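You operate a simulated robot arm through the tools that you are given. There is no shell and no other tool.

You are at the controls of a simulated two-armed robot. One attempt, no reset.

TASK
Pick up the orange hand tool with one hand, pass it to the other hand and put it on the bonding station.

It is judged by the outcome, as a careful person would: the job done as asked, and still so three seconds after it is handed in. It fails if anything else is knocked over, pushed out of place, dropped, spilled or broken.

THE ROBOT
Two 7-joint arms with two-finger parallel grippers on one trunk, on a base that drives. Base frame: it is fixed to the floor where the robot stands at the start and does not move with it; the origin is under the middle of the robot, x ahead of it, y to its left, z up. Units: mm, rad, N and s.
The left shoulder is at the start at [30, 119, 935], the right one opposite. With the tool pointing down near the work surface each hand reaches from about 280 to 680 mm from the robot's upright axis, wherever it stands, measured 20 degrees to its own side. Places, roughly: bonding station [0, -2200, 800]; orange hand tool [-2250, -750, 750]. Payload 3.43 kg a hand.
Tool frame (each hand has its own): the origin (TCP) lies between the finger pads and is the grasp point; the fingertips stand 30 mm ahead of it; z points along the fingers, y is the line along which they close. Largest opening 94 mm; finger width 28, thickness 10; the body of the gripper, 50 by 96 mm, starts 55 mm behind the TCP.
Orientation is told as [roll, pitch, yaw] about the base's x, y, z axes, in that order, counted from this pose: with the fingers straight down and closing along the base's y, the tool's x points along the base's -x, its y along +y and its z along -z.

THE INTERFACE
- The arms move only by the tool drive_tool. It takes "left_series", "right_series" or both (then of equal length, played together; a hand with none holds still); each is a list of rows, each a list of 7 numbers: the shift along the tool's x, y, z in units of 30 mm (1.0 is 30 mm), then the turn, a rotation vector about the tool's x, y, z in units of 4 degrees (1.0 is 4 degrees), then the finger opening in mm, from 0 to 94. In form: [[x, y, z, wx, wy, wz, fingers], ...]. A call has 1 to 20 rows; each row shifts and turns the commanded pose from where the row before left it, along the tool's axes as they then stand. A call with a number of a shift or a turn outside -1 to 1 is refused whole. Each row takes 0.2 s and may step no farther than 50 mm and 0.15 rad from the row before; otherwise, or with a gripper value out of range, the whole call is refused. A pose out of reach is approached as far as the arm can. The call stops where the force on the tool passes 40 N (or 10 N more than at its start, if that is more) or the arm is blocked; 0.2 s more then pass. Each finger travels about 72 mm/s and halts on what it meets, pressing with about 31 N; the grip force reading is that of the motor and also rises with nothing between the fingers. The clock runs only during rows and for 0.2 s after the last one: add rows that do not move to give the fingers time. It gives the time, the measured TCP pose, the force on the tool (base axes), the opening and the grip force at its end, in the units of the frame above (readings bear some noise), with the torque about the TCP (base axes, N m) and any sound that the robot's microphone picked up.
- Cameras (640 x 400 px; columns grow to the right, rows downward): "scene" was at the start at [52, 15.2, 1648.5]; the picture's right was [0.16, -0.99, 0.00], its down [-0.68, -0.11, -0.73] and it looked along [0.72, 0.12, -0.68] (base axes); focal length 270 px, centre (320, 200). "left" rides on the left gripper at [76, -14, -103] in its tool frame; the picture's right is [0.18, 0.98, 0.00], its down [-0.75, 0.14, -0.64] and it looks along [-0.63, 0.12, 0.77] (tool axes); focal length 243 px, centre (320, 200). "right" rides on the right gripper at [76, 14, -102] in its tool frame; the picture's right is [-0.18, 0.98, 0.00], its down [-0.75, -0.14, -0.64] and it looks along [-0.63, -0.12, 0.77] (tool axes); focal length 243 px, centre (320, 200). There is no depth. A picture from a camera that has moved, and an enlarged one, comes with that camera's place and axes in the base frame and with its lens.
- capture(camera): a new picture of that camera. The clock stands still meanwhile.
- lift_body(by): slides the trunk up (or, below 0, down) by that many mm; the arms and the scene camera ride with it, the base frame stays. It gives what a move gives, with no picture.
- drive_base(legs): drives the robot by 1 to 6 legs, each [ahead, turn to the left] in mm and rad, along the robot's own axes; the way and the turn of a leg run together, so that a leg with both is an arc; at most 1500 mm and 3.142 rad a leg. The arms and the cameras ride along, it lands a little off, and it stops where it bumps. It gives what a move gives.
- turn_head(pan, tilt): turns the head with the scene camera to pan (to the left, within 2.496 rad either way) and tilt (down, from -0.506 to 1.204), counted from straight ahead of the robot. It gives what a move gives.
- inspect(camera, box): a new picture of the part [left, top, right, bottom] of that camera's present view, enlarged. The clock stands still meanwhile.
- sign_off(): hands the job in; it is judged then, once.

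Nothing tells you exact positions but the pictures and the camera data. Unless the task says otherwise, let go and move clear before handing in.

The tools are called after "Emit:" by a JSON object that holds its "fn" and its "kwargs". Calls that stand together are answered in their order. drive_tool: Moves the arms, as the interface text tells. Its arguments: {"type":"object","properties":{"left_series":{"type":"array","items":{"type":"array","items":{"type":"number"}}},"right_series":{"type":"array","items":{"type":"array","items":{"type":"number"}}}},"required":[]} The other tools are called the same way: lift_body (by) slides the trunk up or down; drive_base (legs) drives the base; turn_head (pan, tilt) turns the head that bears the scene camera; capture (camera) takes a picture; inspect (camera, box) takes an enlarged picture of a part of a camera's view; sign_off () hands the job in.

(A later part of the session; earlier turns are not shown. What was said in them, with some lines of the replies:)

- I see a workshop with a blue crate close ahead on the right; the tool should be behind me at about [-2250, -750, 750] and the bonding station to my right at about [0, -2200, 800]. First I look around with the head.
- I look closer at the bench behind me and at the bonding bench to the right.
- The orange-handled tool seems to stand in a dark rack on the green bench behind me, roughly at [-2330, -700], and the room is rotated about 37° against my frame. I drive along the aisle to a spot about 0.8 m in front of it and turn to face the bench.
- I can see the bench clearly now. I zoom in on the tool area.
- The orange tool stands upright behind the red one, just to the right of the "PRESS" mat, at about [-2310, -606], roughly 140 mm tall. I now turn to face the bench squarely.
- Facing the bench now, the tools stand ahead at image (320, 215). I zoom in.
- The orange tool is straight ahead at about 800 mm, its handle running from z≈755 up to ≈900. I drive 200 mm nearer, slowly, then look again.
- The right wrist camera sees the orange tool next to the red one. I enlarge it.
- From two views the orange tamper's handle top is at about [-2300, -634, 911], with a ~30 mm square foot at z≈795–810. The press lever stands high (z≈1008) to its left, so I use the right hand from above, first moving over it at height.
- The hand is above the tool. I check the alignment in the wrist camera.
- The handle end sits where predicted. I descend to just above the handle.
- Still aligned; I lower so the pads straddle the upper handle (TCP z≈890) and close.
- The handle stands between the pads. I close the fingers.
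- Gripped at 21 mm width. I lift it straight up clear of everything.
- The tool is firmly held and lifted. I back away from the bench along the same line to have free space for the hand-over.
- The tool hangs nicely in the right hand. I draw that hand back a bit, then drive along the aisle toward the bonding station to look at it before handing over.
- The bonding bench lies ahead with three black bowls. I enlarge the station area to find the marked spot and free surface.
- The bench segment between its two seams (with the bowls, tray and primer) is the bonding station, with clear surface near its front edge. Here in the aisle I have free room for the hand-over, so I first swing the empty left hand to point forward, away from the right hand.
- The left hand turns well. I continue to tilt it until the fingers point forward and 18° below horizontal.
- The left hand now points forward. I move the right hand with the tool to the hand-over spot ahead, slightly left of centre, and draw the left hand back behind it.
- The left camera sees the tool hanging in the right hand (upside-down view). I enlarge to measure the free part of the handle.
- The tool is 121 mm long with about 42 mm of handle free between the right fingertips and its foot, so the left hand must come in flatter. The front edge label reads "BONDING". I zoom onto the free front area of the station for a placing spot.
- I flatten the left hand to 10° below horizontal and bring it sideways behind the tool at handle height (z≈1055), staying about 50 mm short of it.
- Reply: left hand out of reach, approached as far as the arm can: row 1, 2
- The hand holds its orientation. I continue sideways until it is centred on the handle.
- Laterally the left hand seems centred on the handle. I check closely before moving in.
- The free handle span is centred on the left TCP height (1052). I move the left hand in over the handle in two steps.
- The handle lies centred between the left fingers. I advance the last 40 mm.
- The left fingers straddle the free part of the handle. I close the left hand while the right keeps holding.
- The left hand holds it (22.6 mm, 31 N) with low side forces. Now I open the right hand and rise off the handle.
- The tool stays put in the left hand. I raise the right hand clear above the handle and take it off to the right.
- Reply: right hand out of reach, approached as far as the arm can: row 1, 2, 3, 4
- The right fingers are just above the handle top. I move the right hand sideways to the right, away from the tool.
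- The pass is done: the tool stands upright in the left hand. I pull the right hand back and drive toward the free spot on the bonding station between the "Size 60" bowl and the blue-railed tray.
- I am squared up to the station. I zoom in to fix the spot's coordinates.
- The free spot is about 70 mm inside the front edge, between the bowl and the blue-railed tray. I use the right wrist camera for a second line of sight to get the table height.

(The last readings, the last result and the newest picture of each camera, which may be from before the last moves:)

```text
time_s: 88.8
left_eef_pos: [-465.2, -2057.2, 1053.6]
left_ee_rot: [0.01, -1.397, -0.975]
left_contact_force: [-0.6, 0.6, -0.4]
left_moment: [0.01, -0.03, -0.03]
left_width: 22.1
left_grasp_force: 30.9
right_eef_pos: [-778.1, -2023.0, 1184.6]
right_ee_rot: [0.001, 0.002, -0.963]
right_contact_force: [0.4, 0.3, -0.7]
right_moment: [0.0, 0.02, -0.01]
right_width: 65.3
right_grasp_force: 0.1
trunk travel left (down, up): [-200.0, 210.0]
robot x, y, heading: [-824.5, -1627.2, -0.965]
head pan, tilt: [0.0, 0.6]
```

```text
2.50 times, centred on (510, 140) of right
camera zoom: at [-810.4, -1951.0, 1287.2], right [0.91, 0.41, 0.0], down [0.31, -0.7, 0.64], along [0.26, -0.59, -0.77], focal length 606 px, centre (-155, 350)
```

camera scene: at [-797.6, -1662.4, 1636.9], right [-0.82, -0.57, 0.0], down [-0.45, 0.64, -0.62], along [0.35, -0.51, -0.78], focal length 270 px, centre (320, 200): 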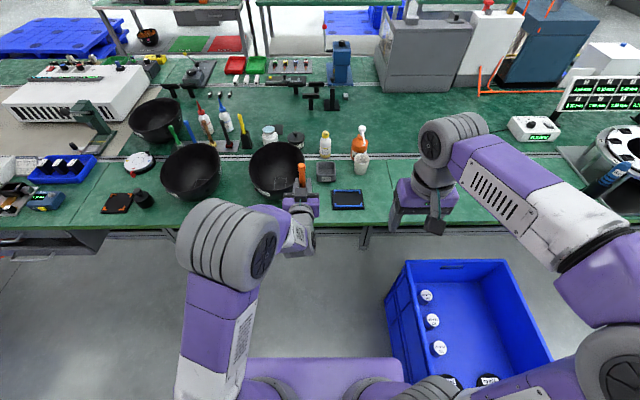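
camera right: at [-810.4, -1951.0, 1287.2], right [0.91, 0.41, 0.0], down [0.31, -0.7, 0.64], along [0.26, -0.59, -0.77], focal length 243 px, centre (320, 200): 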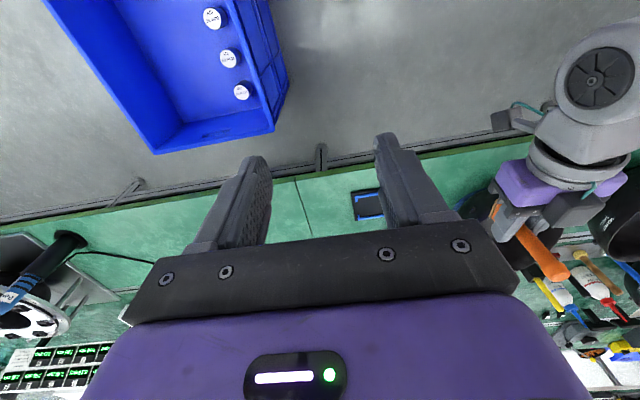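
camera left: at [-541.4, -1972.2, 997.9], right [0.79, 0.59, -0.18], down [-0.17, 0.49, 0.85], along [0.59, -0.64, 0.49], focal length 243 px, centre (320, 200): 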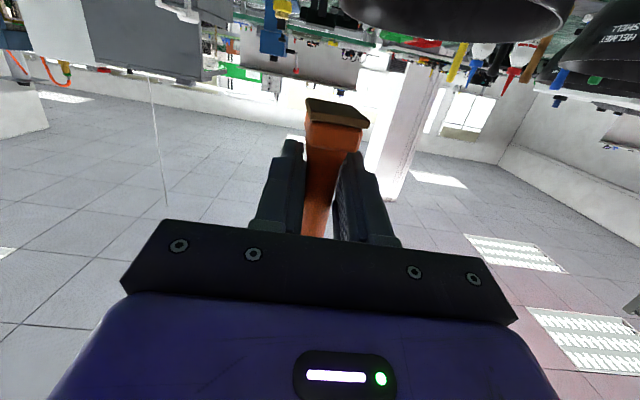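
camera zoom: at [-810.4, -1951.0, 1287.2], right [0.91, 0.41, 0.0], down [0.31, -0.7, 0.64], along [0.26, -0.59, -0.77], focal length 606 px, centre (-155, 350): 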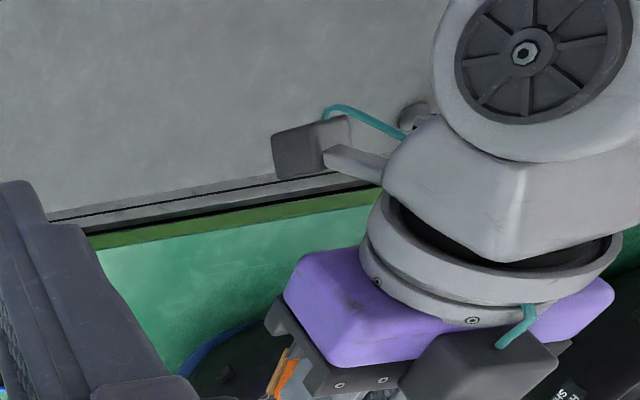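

I zoom on the seam and tray in the wrist view for triangulation.

Emit:
{"fn": "inspect", "kwargs": {"camera": "right", "box": [270, 150, 400, 250]}}

Emit:
{"fn": "inspect", "kwargs": {"camera": "scene", "box": [320, 230, 480, 350]}}

```text
4.00 times, centred on (335, 200) of right
camera zoom: at [-810.4, -1951.0, 1287.2], right [0.91, 0.41, 0.0], down [0.31, -0.7, 0.64], along [0.26, -0.59, -0.77], focal length 970 px, centre (260, 200)
```

zoom: 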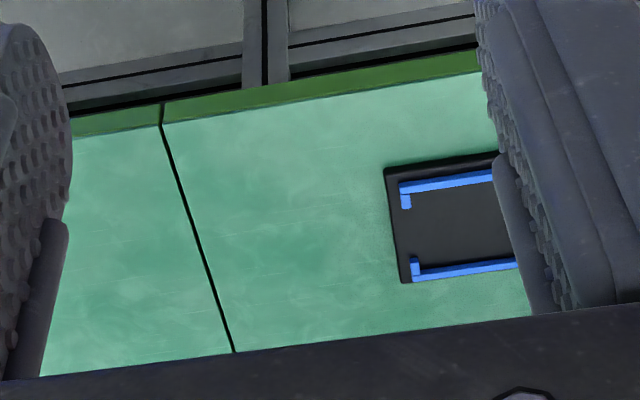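

```text
3.33 times, centred on (400, 290) of scene
camera zoom: at [-790.6, -1673.1, 1661.6], right [-0.82, -0.57, 0.0], down [-0.32, 0.46, -0.82], along [0.47, -0.68, -0.57], focal length 899 px, centre (53, -100)
```

zoom: 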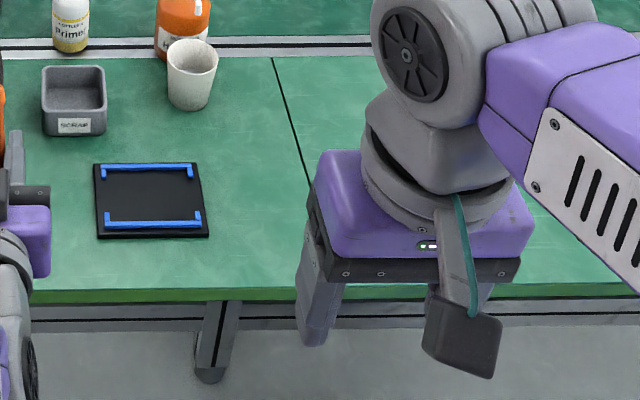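

Triangulation gives the tray top at z≈812, so the table is at ≈802, and the edge is ≈597 mm ahead. I drive 100 mm forward so the tool comes over the free spot.

Emit:
{"fn": "drive_base", "kwargs": {"legs": [[100, 0]]}}

Emit:
{"fn": "drive_tool", "kwargs": {"left_series": [[0, -0.6, 0, 0, 0, 0, 5], [0, -0.6, 0, 0, 0, 0, 5], [0, 0, 0, 0, 0, 0, 5]]}}

Emit:
{"fn": "turn_head", "kwargs": {"pan": 0.0, "tilt": 0.9}}

Emit:
{"fn": "inspect", "kwargs": {"camera": "scene", "box": [240, 140, 400, 260]}}

Emit:
{"fn": "capture", "kwargs": {"camera": "right"}}

```text
time_s: 89.9
left_eef_pos: [-406.2, -2140.8, 1053.6]
left_ee_rot: [0.01, -1.395, -0.972]
left_contact_force: [-0.1, -0.8, -1.2]
left_moment: [0.0, -0.02, -0.01]
left_width: 21.9
left_grasp_force: 30.6
right_eef_pos: [-718.1, -2106.5, 1184.5]
right_ee_rot: [0.001, 0.0, -0.963]
right_contact_force: [-0.5, -0.1, -0.1]
right_moment: [0.0, 0.02, -0.01]
right_width: 65.0
right_grasp_force: 0.1
trunk travel left (down, up): [-200.0, 210.0]
robot x, y, heading: [-767.6, -1711.4, -0.958]
head pan, tilt: [0.0, 0.6]
```

```text
time_s: 90.7
left_eef_pos: [-436.9, -2160.5, 1052.5]
left_ee_rot: [0.012, -1.397, -0.975]
left_contact_force: [-0.1, -0.2, -0.4]
left_moment: [0.0, -0.01, 0.01]
left_width: 21.9
left_grasp_force: 30.7
right_eef_pos: [-719.3, -2106.4, 1184.8]
right_ee_rot: [0.0, 0.0, -0.961]
right_contact_force: [0.7, -0.7, 0.7]
right_moment: [0.0, -0.02, 0.03]
right_width: 65.1
right_grasp_force: 0.1
trunk travel left (down, up): [-200.0, 210.0]
robot x, y, heading: [-767.3, -1711.7, -0.964]
head pan, tilt: [0.0, 0.6]
```

```text
time_s: 91.5
left_eef_pos: [-436.1, -2158.9, 1051.5]
left_ee_rot: [0.01, -1.397, -0.971]
left_contact_force: [1.0, 0.4, -1.7]
left_moment: [0.03, 0.0, 0.02]
left_width: 22.1
left_grasp_force: 30.6
right_eef_pos: [-719.7, -2106.4, 1184.3]
right_ee_rot: [0.0, 0.0, -0.962]
right_contact_force: [0.2, -0.6, 0.8]
right_moment: [-0.03, -0.03, 0.0]
right_width: 65.1
right_grasp_force: 0.1
trunk travel left (down, up): [-200.0, 210.0]
robot x, y, heading: [-766.5, -1713.2, -0.961]
head pan, tilt: [0.0, 0.901]
```

```text
3.33 times, centred on (320, 200) of scene
camera zoom: at [-739.9, -1745.8, 1637.0], right [-0.82, -0.57, 0.0], down [-0.45, 0.64, -0.62], along [0.36, -0.51, -0.78], focal length 899 px, centre (320, 200)
```

zoom: 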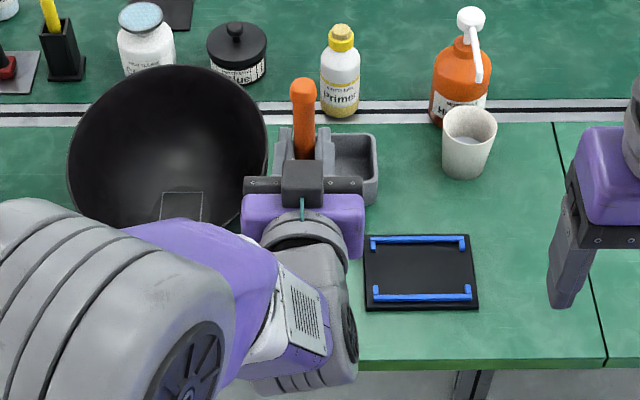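

```text
taken
camera right: at [-751.8, -2034.2, 1287.3], right [0.91, 0.41, 0.0], down [0.32, -0.7, 0.64], along [0.26, -0.58, -0.77], focal length 243 px, centre (320, 200)
```

right: 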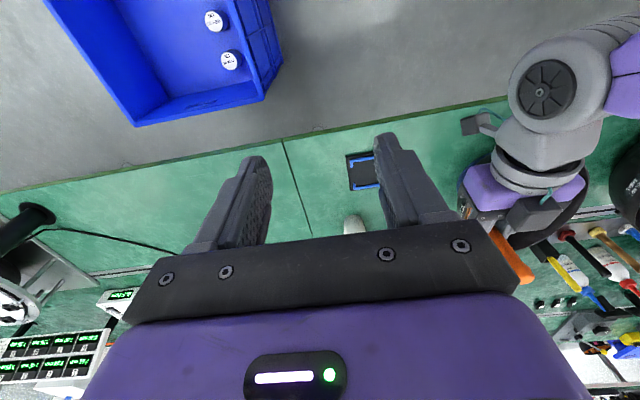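

The tool is over the free spot (about [-435, -2162]). I lower the trunk 150 mm, which keeps the arm posture unchanged.

Emit:
{"fn": "lift_body", "kwargs": {"by": -150}}

Emit:
{"fn": "capture", "kwargs": {"camera": "scene"}}

Emit:
{"fn": "capture", "kwargs": {"camera": "left"}}

Emit:
{"fn": "capture", "kwargs": {"camera": "right"}}

```text
time_s: 93.3
left_eef_pos: [-434.3, -2160.4, 903.0]
left_ee_rot: [0.01, -1.396, -0.972]
left_contact_force: [-0.4, -0.3, -0.1]
left_moment: [0.02, -0.02, 0.0]
left_width: 22.3
left_grasp_force: 31.0
right_eef_pos: [-719.4, -2106.0, 1034.5]
right_ee_rot: [-0.001, 0.0, -0.962]
right_contact_force: [0.5, 0.1, 0.3]
right_moment: [0.02, -0.01, -0.03]
right_width: 65.0
right_grasp_force: 0.0
trunk travel left (down, up): [-50.0, 360.0]
robot x, y, heading: [-766.7, -1706.1, -0.96]
head pan, tilt: [0.0, 0.901]
```

```text
taken
camera scene: at [-739.9, -1745.7, 1487.0], right [-0.82, -0.57, 0.0], down [-0.45, 0.64, -0.62], along [0.36, -0.51, -0.78], focal length 270 px, centre (320, 200)
```

scene: 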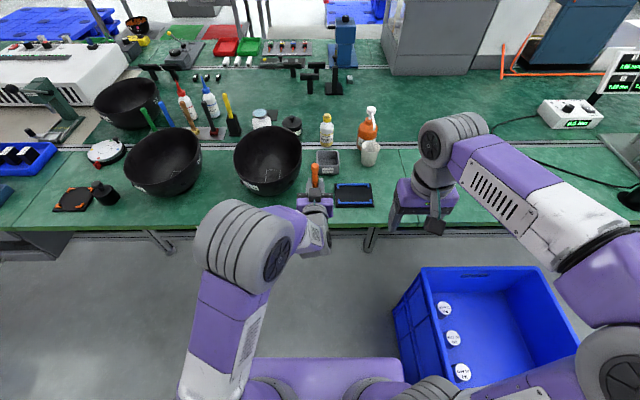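

```text
taken
camera left: at [-512.4, -2075.7, 847.4], right [0.79, 0.59, -0.18], down [-0.17, 0.49, 0.85], along [0.59, -0.64, 0.49], focal length 243 px, centre (320, 200)
```

left: 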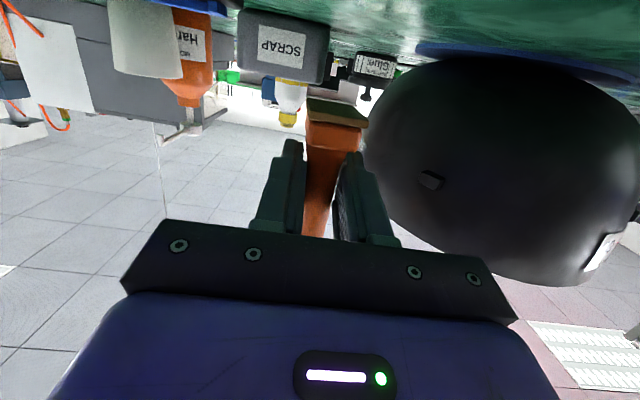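

```text
taken
camera right: at [-751.8, -2034.1, 1137.4], right [0.91, 0.41, 0.0], down [0.32, -0.7, 0.64], along [0.26, -0.58, -0.77], focal length 243 px, centre (320, 200)
```

right: 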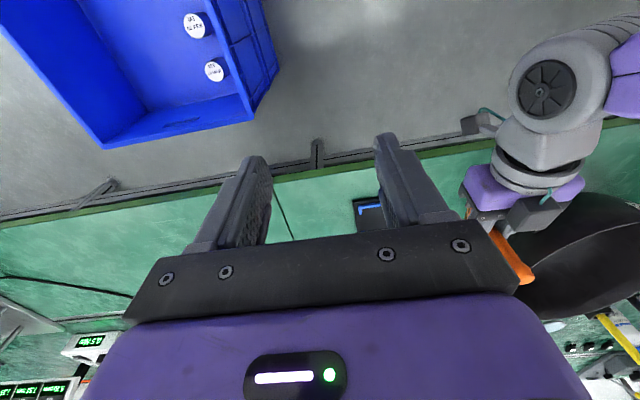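

Everything is clear so far. I zoom in to verify the clearance to bowl and tray before the last lowering.

Emit:
{"fn": "inspect", "kwargs": {"camera": "scene", "box": [220, 120, 400, 260]}}

Emit:
{"fn": "inspect", "kwargs": {"camera": "right", "box": [400, 80, 640, 300]}}

```text
2.86 times, centred on (310, 190) of scene
camera zoom: at [-739.9, -1745.7, 1487.0], right [-0.82, -0.57, 0.0], down [-0.45, 0.64, -0.62], along [0.36, -0.51, -0.78], focal length 771 px, centre (349, 229)
```

zoom: 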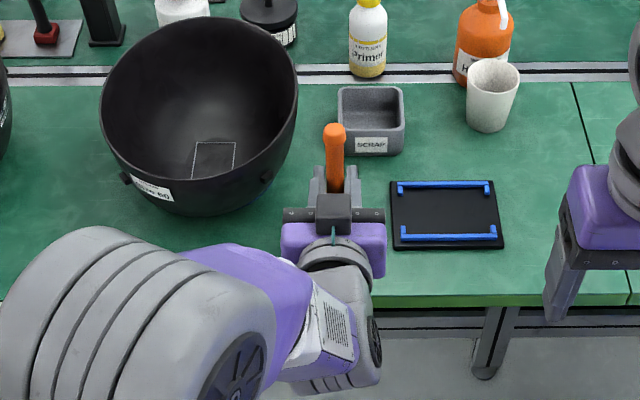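

```text
1.82 times, centred on (520, 190) of right
camera zoom: at [-751.8, -2034.1, 1137.4], right [0.91, 0.41, 0.0], down [0.32, -0.7, 0.64], along [0.26, -0.58, -0.77], focal length 441 px, centre (-44, 218)
```

zoom: 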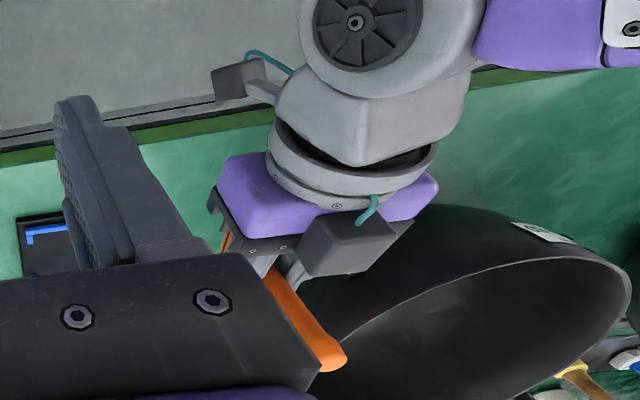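

Clearances look fine (the bowl is beyond, the tray to the right, the wrist camera outside the edge). I lower the trunk another 45 mm.

Emit:
{"fn": "lift_body", "kwargs": {"by": -45}}

Emit:
{"fn": "capture", "kwargs": {"camera": "left"}}

Emit:
{"fn": "inspect", "kwargs": {"camera": "scene", "box": [240, 140, 400, 260]}}

Emit:
{"fn": "inspect", "kwargs": {"camera": "left", "box": [220, 0, 480, 160]}}

```text
time_s: 94.2
left_eef_pos: [-435.9, -2160.4, 859.0]
left_ee_rot: [0.006, -1.401, -0.967]
left_contact_force: [1.2, -0.8, 6.6]
left_moment: [0.06, 0.03, 0.02]
left_width: 21.9
left_grasp_force: 31.0
right_eef_pos: [-720.1, -2104.4, 989.5]
right_ee_rot: [0.0, -0.001, -0.963]
right_contact_force: [-0.1, 0.4, -0.5]
right_moment: [0.0, -0.01, 0.01]
right_width: 64.8
right_grasp_force: 0.0
trunk travel left (down, up): [-5.0, 405.0]
robot x, y, heading: [-763.1, -1710.3, -0.956]
head pan, tilt: [0.0, 0.901]
```

```text
taken
camera left: at [-512.3, -2076.1, 803.4], right [0.79, 0.59, -0.18], down [-0.17, 0.49, 0.85], along [0.59, -0.64, 0.49], focal length 243 px, centre (320, 200)
```

left: 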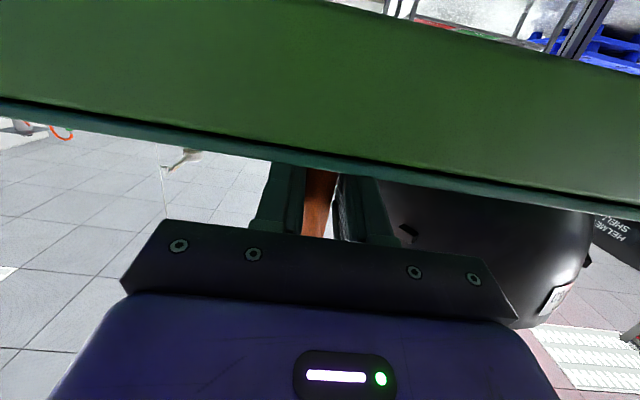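

```text
3.33 times, centred on (320, 200) of scene
camera zoom: at [-740.2, -1745.2, 1442.1], right [-0.82, -0.57, 0.0], down [-0.45, 0.64, -0.62], along [0.36, -0.51, -0.78], focal length 899 px, centre (320, 200)
```

zoom: 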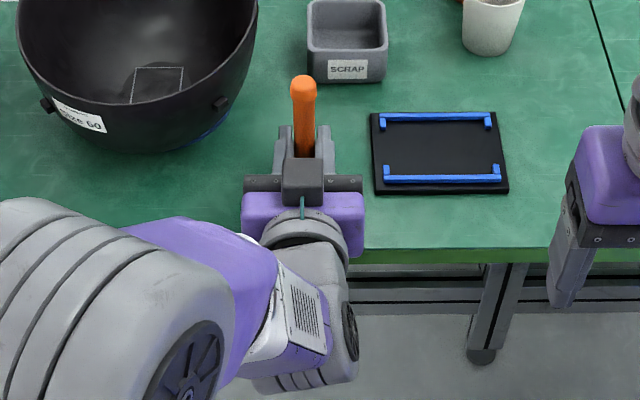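

```text
2.46 times, centred on (350, 80) of left
camera zoom: at [-512.3, -2076.1, 803.4], right [0.79, 0.59, -0.18], down [-0.17, 0.49, 0.85], along [0.59, -0.64, 0.49], focal length 597 px, centre (246, 495)
```

zoom: 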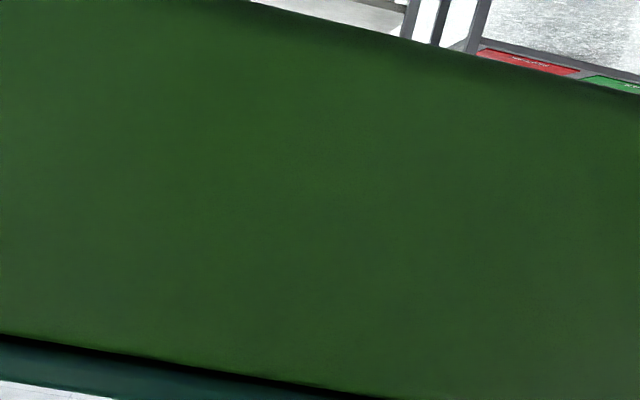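

A vertical force of 6.6 N with almost no moment shows that the foot has just touched the table (surface ≈ 820). I check from the right camera and ease the preload by a hair.

Emit:
{"fn": "drive_tool", "kwargs": {"left_series": [[-0.02, 0, -0.0035, 0, 0, 0, 5], [0, 0, 0, 0, 0, 0, 5]]}}

Emit:
{"fn": "capture", "kwargs": {"camera": "right"}}

Emit:
{"fn": "inspect", "kwargs": {"camera": "right", "box": [420, 80, 620, 300]}}

```text
time_s: 94.8
left_eef_pos: [-436.1, -2161.3, 859.3]
left_ee_rot: [0.006, -1.4, -0.969]
left_contact_force: [1.4, -0.6, 9.3]
left_moment: [-0.07, -0.01, -0.04]
left_width: 21.9
left_grasp_force: 31.1
right_eef_pos: [-719.5, -2105.2, 990.1]
right_ee_rot: [0.001, -0.001, -0.962]
right_contact_force: [0.2, 0.3, 0.2]
right_moment: [0.0, -0.01, 0.0]
right_width: 64.9
right_grasp_force: 0.1
trunk travel left (down, up): [-5.0, 405.0]
robot x, y, heading: [-771.7, -1712.3, -0.956]
head pan, tilt: [0.0, 0.901]
```

```text
taken
camera right: at [-752.1, -2033.7, 1092.5], right [0.91, 0.41, 0.0], down [0.32, -0.7, 0.64], along [0.26, -0.59, -0.77], focal length 243 px, centre (320, 200)
```

right: 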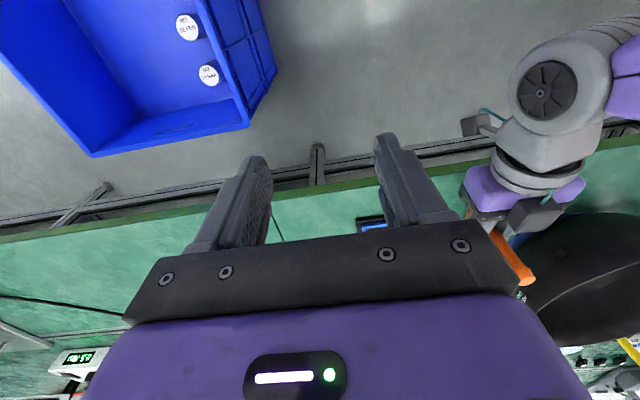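

```text
1.82 times, centred on (520, 190) of right
camera zoom: at [-752.1, -2033.7, 1092.5], right [0.91, 0.41, 0.0], down [0.32, -0.7, 0.64], along [0.26, -0.59, -0.77], focal length 441 px, centre (-44, 218)
```

zoom: 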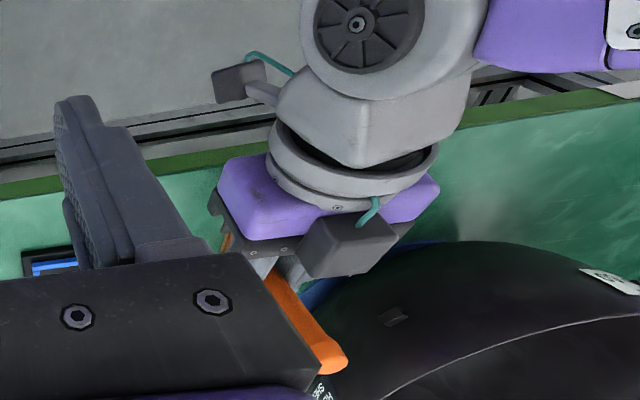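

The force reads 9 N now; I raise a further 1.5 mm in small steps to bring it near zero.

Emit:
{"fn": "drive_tool", "kwargs": {"left_series": [[-0.025, 0, -0.0045, 0, 0, 0, 5], [-0.025, 0, -0.0045, 0, 0, 0, 5], [0, 0, 0, 0, 0, 0, 5], [0, 0, 0, 0, 0, 0, 5]]}}

```text
time_s: 95.8
left_eef_pos: [-435.9, -2160.6, 860.0]
left_ee_rot: [0.01, -1.397, -0.973]
left_contact_force: [1.2, -2.6, 4.5]
left_moment: [-0.24, -0.13, 0.02]
left_width: 21.6
left_grasp_force: 31.1
right_eef_pos: [-718.6, -2105.4, 988.9]
right_ee_rot: [0.001, 0.001, -0.962]
right_contact_force: [0.2, 0.4, -0.8]
right_moment: [0.02, 0.03, -0.01]
right_width: 65.0
right_grasp_force: 0.0
trunk travel left (down, up): [-5.0, 405.0]
robot x, y, heading: [-766.4, -1708.9, -0.959]
head pan, tilt: [0.0, 0.901]
```

Nearly unloaded. One more tiny raise, then I open the left fingers gently.

Emit:
{"fn": "drive_tool", "kwargs": {"left_series": [[-0.02, 0, -0.0035, 0, 0, 0, 5], [0, 0, 0, 0, 0, 0, 5], [0, 0, 0, 0, 0, 0, 5]]}}

Emit:
{"fn": "inspect", "kwargs": {"camera": "scene", "box": [270, 150, 370, 250]}}

```text
time_s: 96.5
left_eef_pos: [-436.0, -2160.4, 858.9]
left_ee_rot: [0.012, -1.395, -0.975]
left_contact_force: [0.0, -0.4, 3.3]
left_moment: [-0.02, -0.02, 0.0]
left_width: 21.9
left_grasp_force: 31.2
right_eef_pos: [-719.5, -2104.9, 990.8]
right_ee_rot: [0.0, 0.0, -0.963]
right_contact_force: [-0.1, 0.9, 0.0]
right_moment: [0.0, -0.02, -0.02]
right_width: 65.1
right_grasp_force: 0.0
trunk travel left (down, up): [-5.0, 405.0]
robot x, y, heading: [-764.2, -1710.6, -0.969]
head pan, tilt: [0.0, 0.901]
```

```text
4.00 times, centred on (320, 200) of scene
camera zoom: at [-740.2, -1745.4, 1441.9], right [-0.82, -0.57, 0.0], down [-0.45, 0.64, -0.62], along [0.36, -0.51, -0.78], focal length 1079 px, centre (320, 200)
```

zoom: 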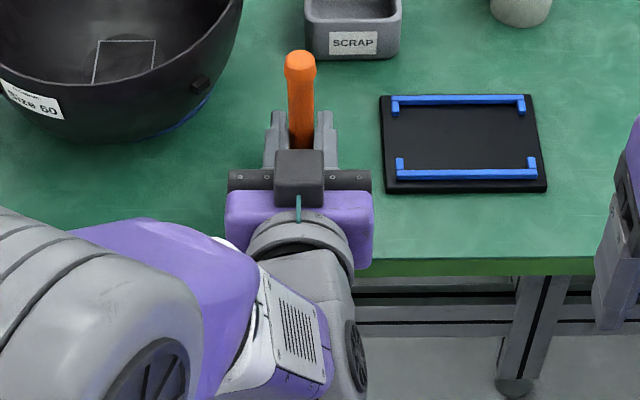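

The foot rests with about 3 N and no moment. I open the left fingers slowly.

Emit:
{"fn": "drive_tool", "kwargs": {"left_series": [[0, 0, 0, 0, 0, 0, 23], [0, 0, 0, 0, 0, 0, 25], [0, 0, 0, 0, 0, 0, 28], [0, 0, 0, 0, 0, 0, 32], [0, 0, 0, 0, 0, 0, 38], [0, 0, 0, 0, 0, 0, 44], [0, 0, 0, 0, 0, 0, 50], [0, 0, 0, 0, 0, 0, 50]]}}

Emit:
{"fn": "inspect", "kwargs": {"camera": "scene", "box": [270, 150, 370, 250]}}

Emit:
{"fn": "inspect", "kwargs": {"camera": "right", "box": [420, 80, 620, 300]}}

Emit:
{"fn": "capture", "kwargs": {"camera": "left"}}

```text
time_s: 98.3
left_eef_pos: [-435.4, -2160.6, 860.9]
left_ee_rot: [0.009, -1.395, -0.971]
left_contact_force: [-0.1, -0.1, -0.9]
left_moment: [-0.01, 0.01, 0.04]
left_width: 50.0
left_grasp_force: 0.1
right_eef_pos: [-718.1, -2105.7, 990.1]
right_ee_rot: [0.0, 0.0, -0.96]
right_contact_force: [0.0, -0.2, -1.2]
right_moment: [-0.02, 0.0, 0.01]
right_width: 65.2
right_grasp_force: 0.1
trunk travel left (down, up): [-5.0, 405.0]
robot x, y, heading: [-762.8, -1708.4, -0.962]
head pan, tilt: [0.0, 0.901]
```

```text
4.00 times, centred on (320, 200) of scene
camera zoom: at [-740.0, -1745.7, 1441.9], right [-0.82, -0.57, 0.0], down [-0.45, 0.64, -0.62], along [0.36, -0.51, -0.78], focal length 1079 px, centre (320, 200)
```

zoom: 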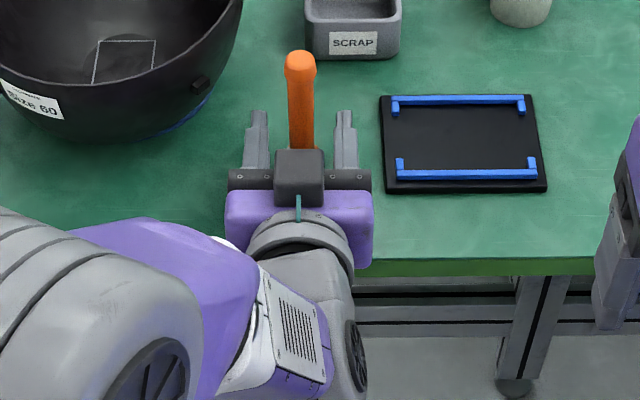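

```text
1.82 times, centred on (520, 190) of right
camera zoom: at [-751.8, -2034.2, 1092.3], right [0.91, 0.41, 0.0], down [0.32, -0.7, 0.64], along [0.26, -0.58, -0.77], focal length 441 px, centre (-44, 218)
```

zoom: 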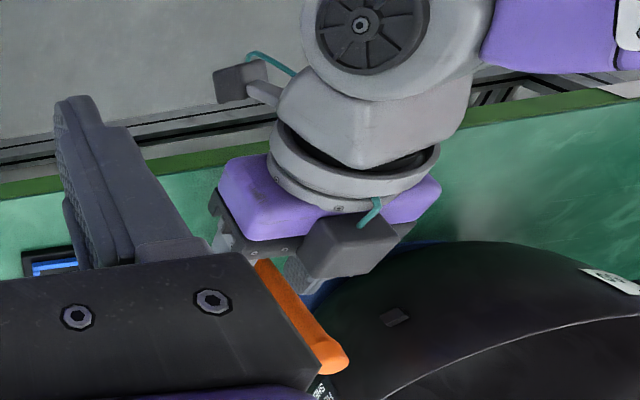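

```text
taken
camera left: at [-512.3, -2075.8, 804.0], right [0.79, 0.59, -0.18], down [-0.17, 0.49, 0.85], along [0.59, -0.64, 0.49], focal length 243 px, centre (320, 200)
```

left: 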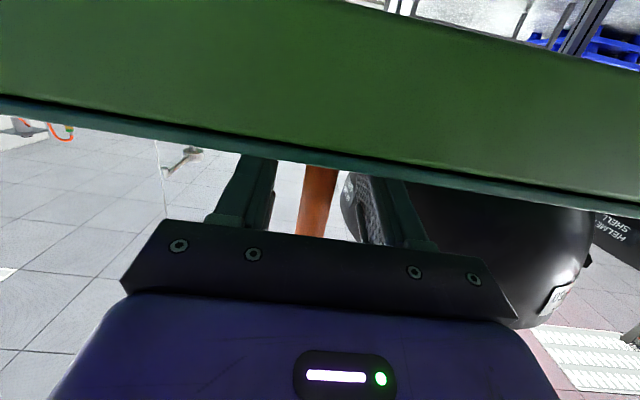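

The tool stands by itself on the station. I withdraw the left hand straight back from the handle.

Emit:
{"fn": "drive_tool", "kwargs": {"left_series": [[0, 0, 0, 0, 0, 0, 56], [0.06, 0, -0.33, 0, 0, 0, 58], [0.117, 0, -0.66, 0, 0, 0, 58], [0.117, 0, -0.66, 0, 0, 0, 58], [0.117, 0, -0.66, 0, 0, 0, 58], [0, 0, 0, 0, 0, 0, 58]]}}

Emit:
{"fn": "inspect", "kwargs": {"camera": "scene", "box": [270, 150, 370, 250]}}

Emit:
{"fn": "capture", "kwargs": {"camera": "left"}}

```text
time_s: 99.8
left_eef_pos: [-477.0, -2102.7, 858.5]
left_ee_rot: [0.009, -1.395, -0.973]
left_contact_force: [0.4, 0.0, 0.1]
left_moment: [0.02, -0.04, 0.05]
left_width: 58.1
left_grasp_force: 0.1
right_eef_pos: [-718.6, -2105.5, 990.2]
right_ee_rot: [-0.001, 0.001, -0.961]
right_contact_force: [-0.3, 0.5, 0.0]
right_moment: [-0.03, -0.01, 0.01]
right_width: 65.1
right_grasp_force: 0.0
trunk travel left (down, up): [-5.0, 405.0]
robot x, y, heading: [-763.2, -1712.2, -0.964]
head pan, tilt: [0.0, 0.901]
```

```text
4.00 times, centred on (320, 200) of scene
camera zoom: at [-739.9, -1745.7, 1441.9], right [-0.82, -0.57, 0.0], down [-0.45, 0.64, -0.62], along [0.36, -0.51, -0.78], focal length 1079 px, centre (320, 200)
```

zoom: 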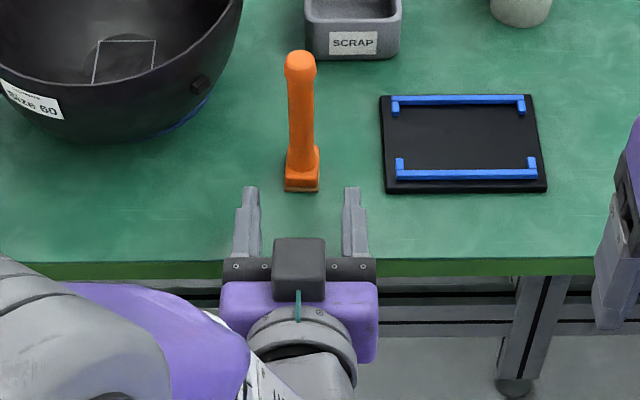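

```text
taken
camera left: at [-553.5, -2018.0, 802.8], right [0.79, 0.59, -0.18], down [-0.17, 0.49, 0.85], along [0.59, -0.64, 0.49], focal length 243 px, centre (320, 200)
```

left: 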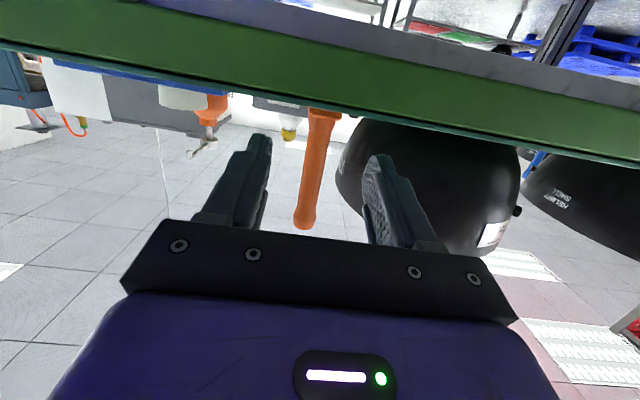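

The orange tool stands upright on the bonding station, free of the hand. I back the robot away from the bench to be fully clear.

Emit:
{"fn": "drive_base", "kwargs": {"legs": [[-250, 0]]}}

Emit:
{"fn": "lift_body", "kwargs": {"by": 150}}

Emit:
{"fn": "turn_head", "kwargs": {"pan": 0.0, "tilt": 0.6}}

Emit:
{"fn": "capture", "kwargs": {"camera": "scene"}}

Emit:
{"fn": "inspect", "kwargs": {"camera": "scene", "box": [220, 170, 420, 310]}}

```text
time_s: 101.6
left_eef_pos: [-625.0, -1892.2, 859.2]
left_ee_rot: [0.01, -1.396, -0.972]
left_contact_force: [0.5, 0.5, 0.1]
left_moment: [0.03, 0.0, 0.02]
left_width: 57.9
left_grasp_force: 0.0
right_eef_pos: [-868.1, -1894.6, 990.3]
right_ee_rot: [-0.001, 0.0, -0.964]
right_contact_force: [-0.4, -0.5, -0.1]
right_moment: [-0.02, -0.01, -0.03]
right_width: 64.9
right_grasp_force: 0.1
trunk travel left (down, up): [-5.0, 405.0]
robot x, y, heading: [-913.1, -1500.7, -0.963]
head pan, tilt: [0.0, 0.901]
```

```text
time_s: 103.4
left_eef_pos: [-624.3, -1892.2, 1008.2]
left_ee_rot: [0.01, -1.397, -0.975]
left_contact_force: [0.1, 0.3, -0.4]
left_moment: [0.01, -0.02, -0.01]
left_width: 57.9
left_grasp_force: 0.0
right_eef_pos: [-866.5, -1894.4, 1140.3]
right_ee_rot: [0.001, 0.0, -0.965]
right_contact_force: [-0.4, -0.5, -0.5]
right_moment: [-0.01, -0.03, 0.05]
right_width: 64.9
right_grasp_force: 0.0
trunk travel left (down, up): [-155.0, 255.0]
robot x, y, heading: [-913.3, -1496.5, -0.966]
head pan, tilt: [0.0, 0.901]
```

```text
time_s: 104.2
left_eef_pos: [-624.0, -1892.4, 1008.7]
left_ee_rot: [0.011, -1.395, -0.973]
left_contact_force: [-0.4, 0.9, 0.5]
left_moment: [0.04, 0.03, -0.02]
left_width: 58.0
left_grasp_force: 0.1
right_eef_pos: [-867.5, -1894.0, 1140.0]
right_ee_rot: [-0.001, -0.001, -0.962]
right_contact_force: [0.0, 0.7, -0.8]
right_moment: [-0.03, 0.0, -0.01]
right_width: 65.3
right_grasp_force: 0.1
trunk travel left (down, up): [-155.0, 255.0]
robot x, y, heading: [-913.4, -1499.4, -0.968]
head pan, tilt: [0.0, 0.6]
```

```text
taken
camera scene: at [-879.9, -1545.0, 1616.6], right [-0.82, -0.57, 0.0], down [-0.32, 0.46, -0.82], along [0.47, -0.68, -0.57], focal length 270 px, centre (320, 200)
```

scene: 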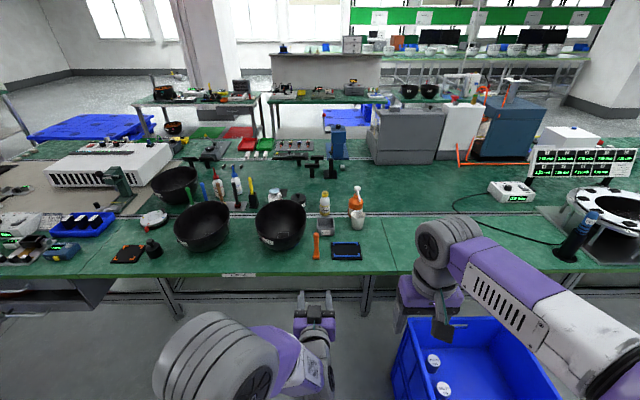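

```text
2.86 times, centred on (320, 240) of scene
camera zoom: at [-879.9, -1545.0, 1616.6], right [-0.82, -0.57, 0.0], down [-0.32, 0.46, -0.82], along [0.47, -0.68, -0.57], focal length 771 px, centre (320, 86)
```

zoom: 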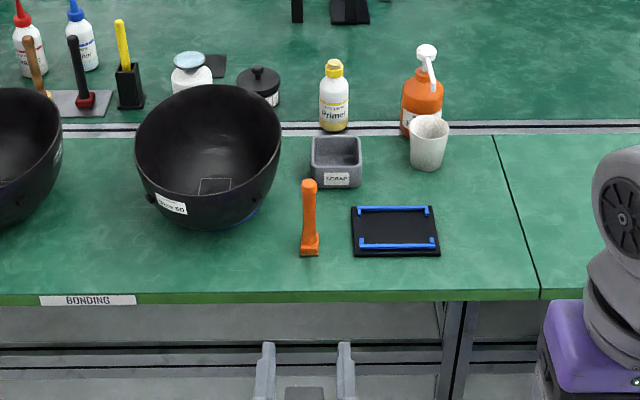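

The orange tool stands upright on the station labelled "BONDING", nothing around it has moved, and both hands are empty and clear. I hand the job in.

Emit:
{"fn": "sign_off", "kwargs": {}}

```text
The job is handed in.
```

The orange hand tool is standing upright on the bonding station, and the job is handed in. It sits near the front edge, between the "Size 60" bowl and the blue-railed tray.

I picked it up from the bench with the right hand, passed it to the left hand in the aisle, and set it down with the left. In the last picture the tool was steady, nothing near it had moved, and both hands were empty and clear of the bench.
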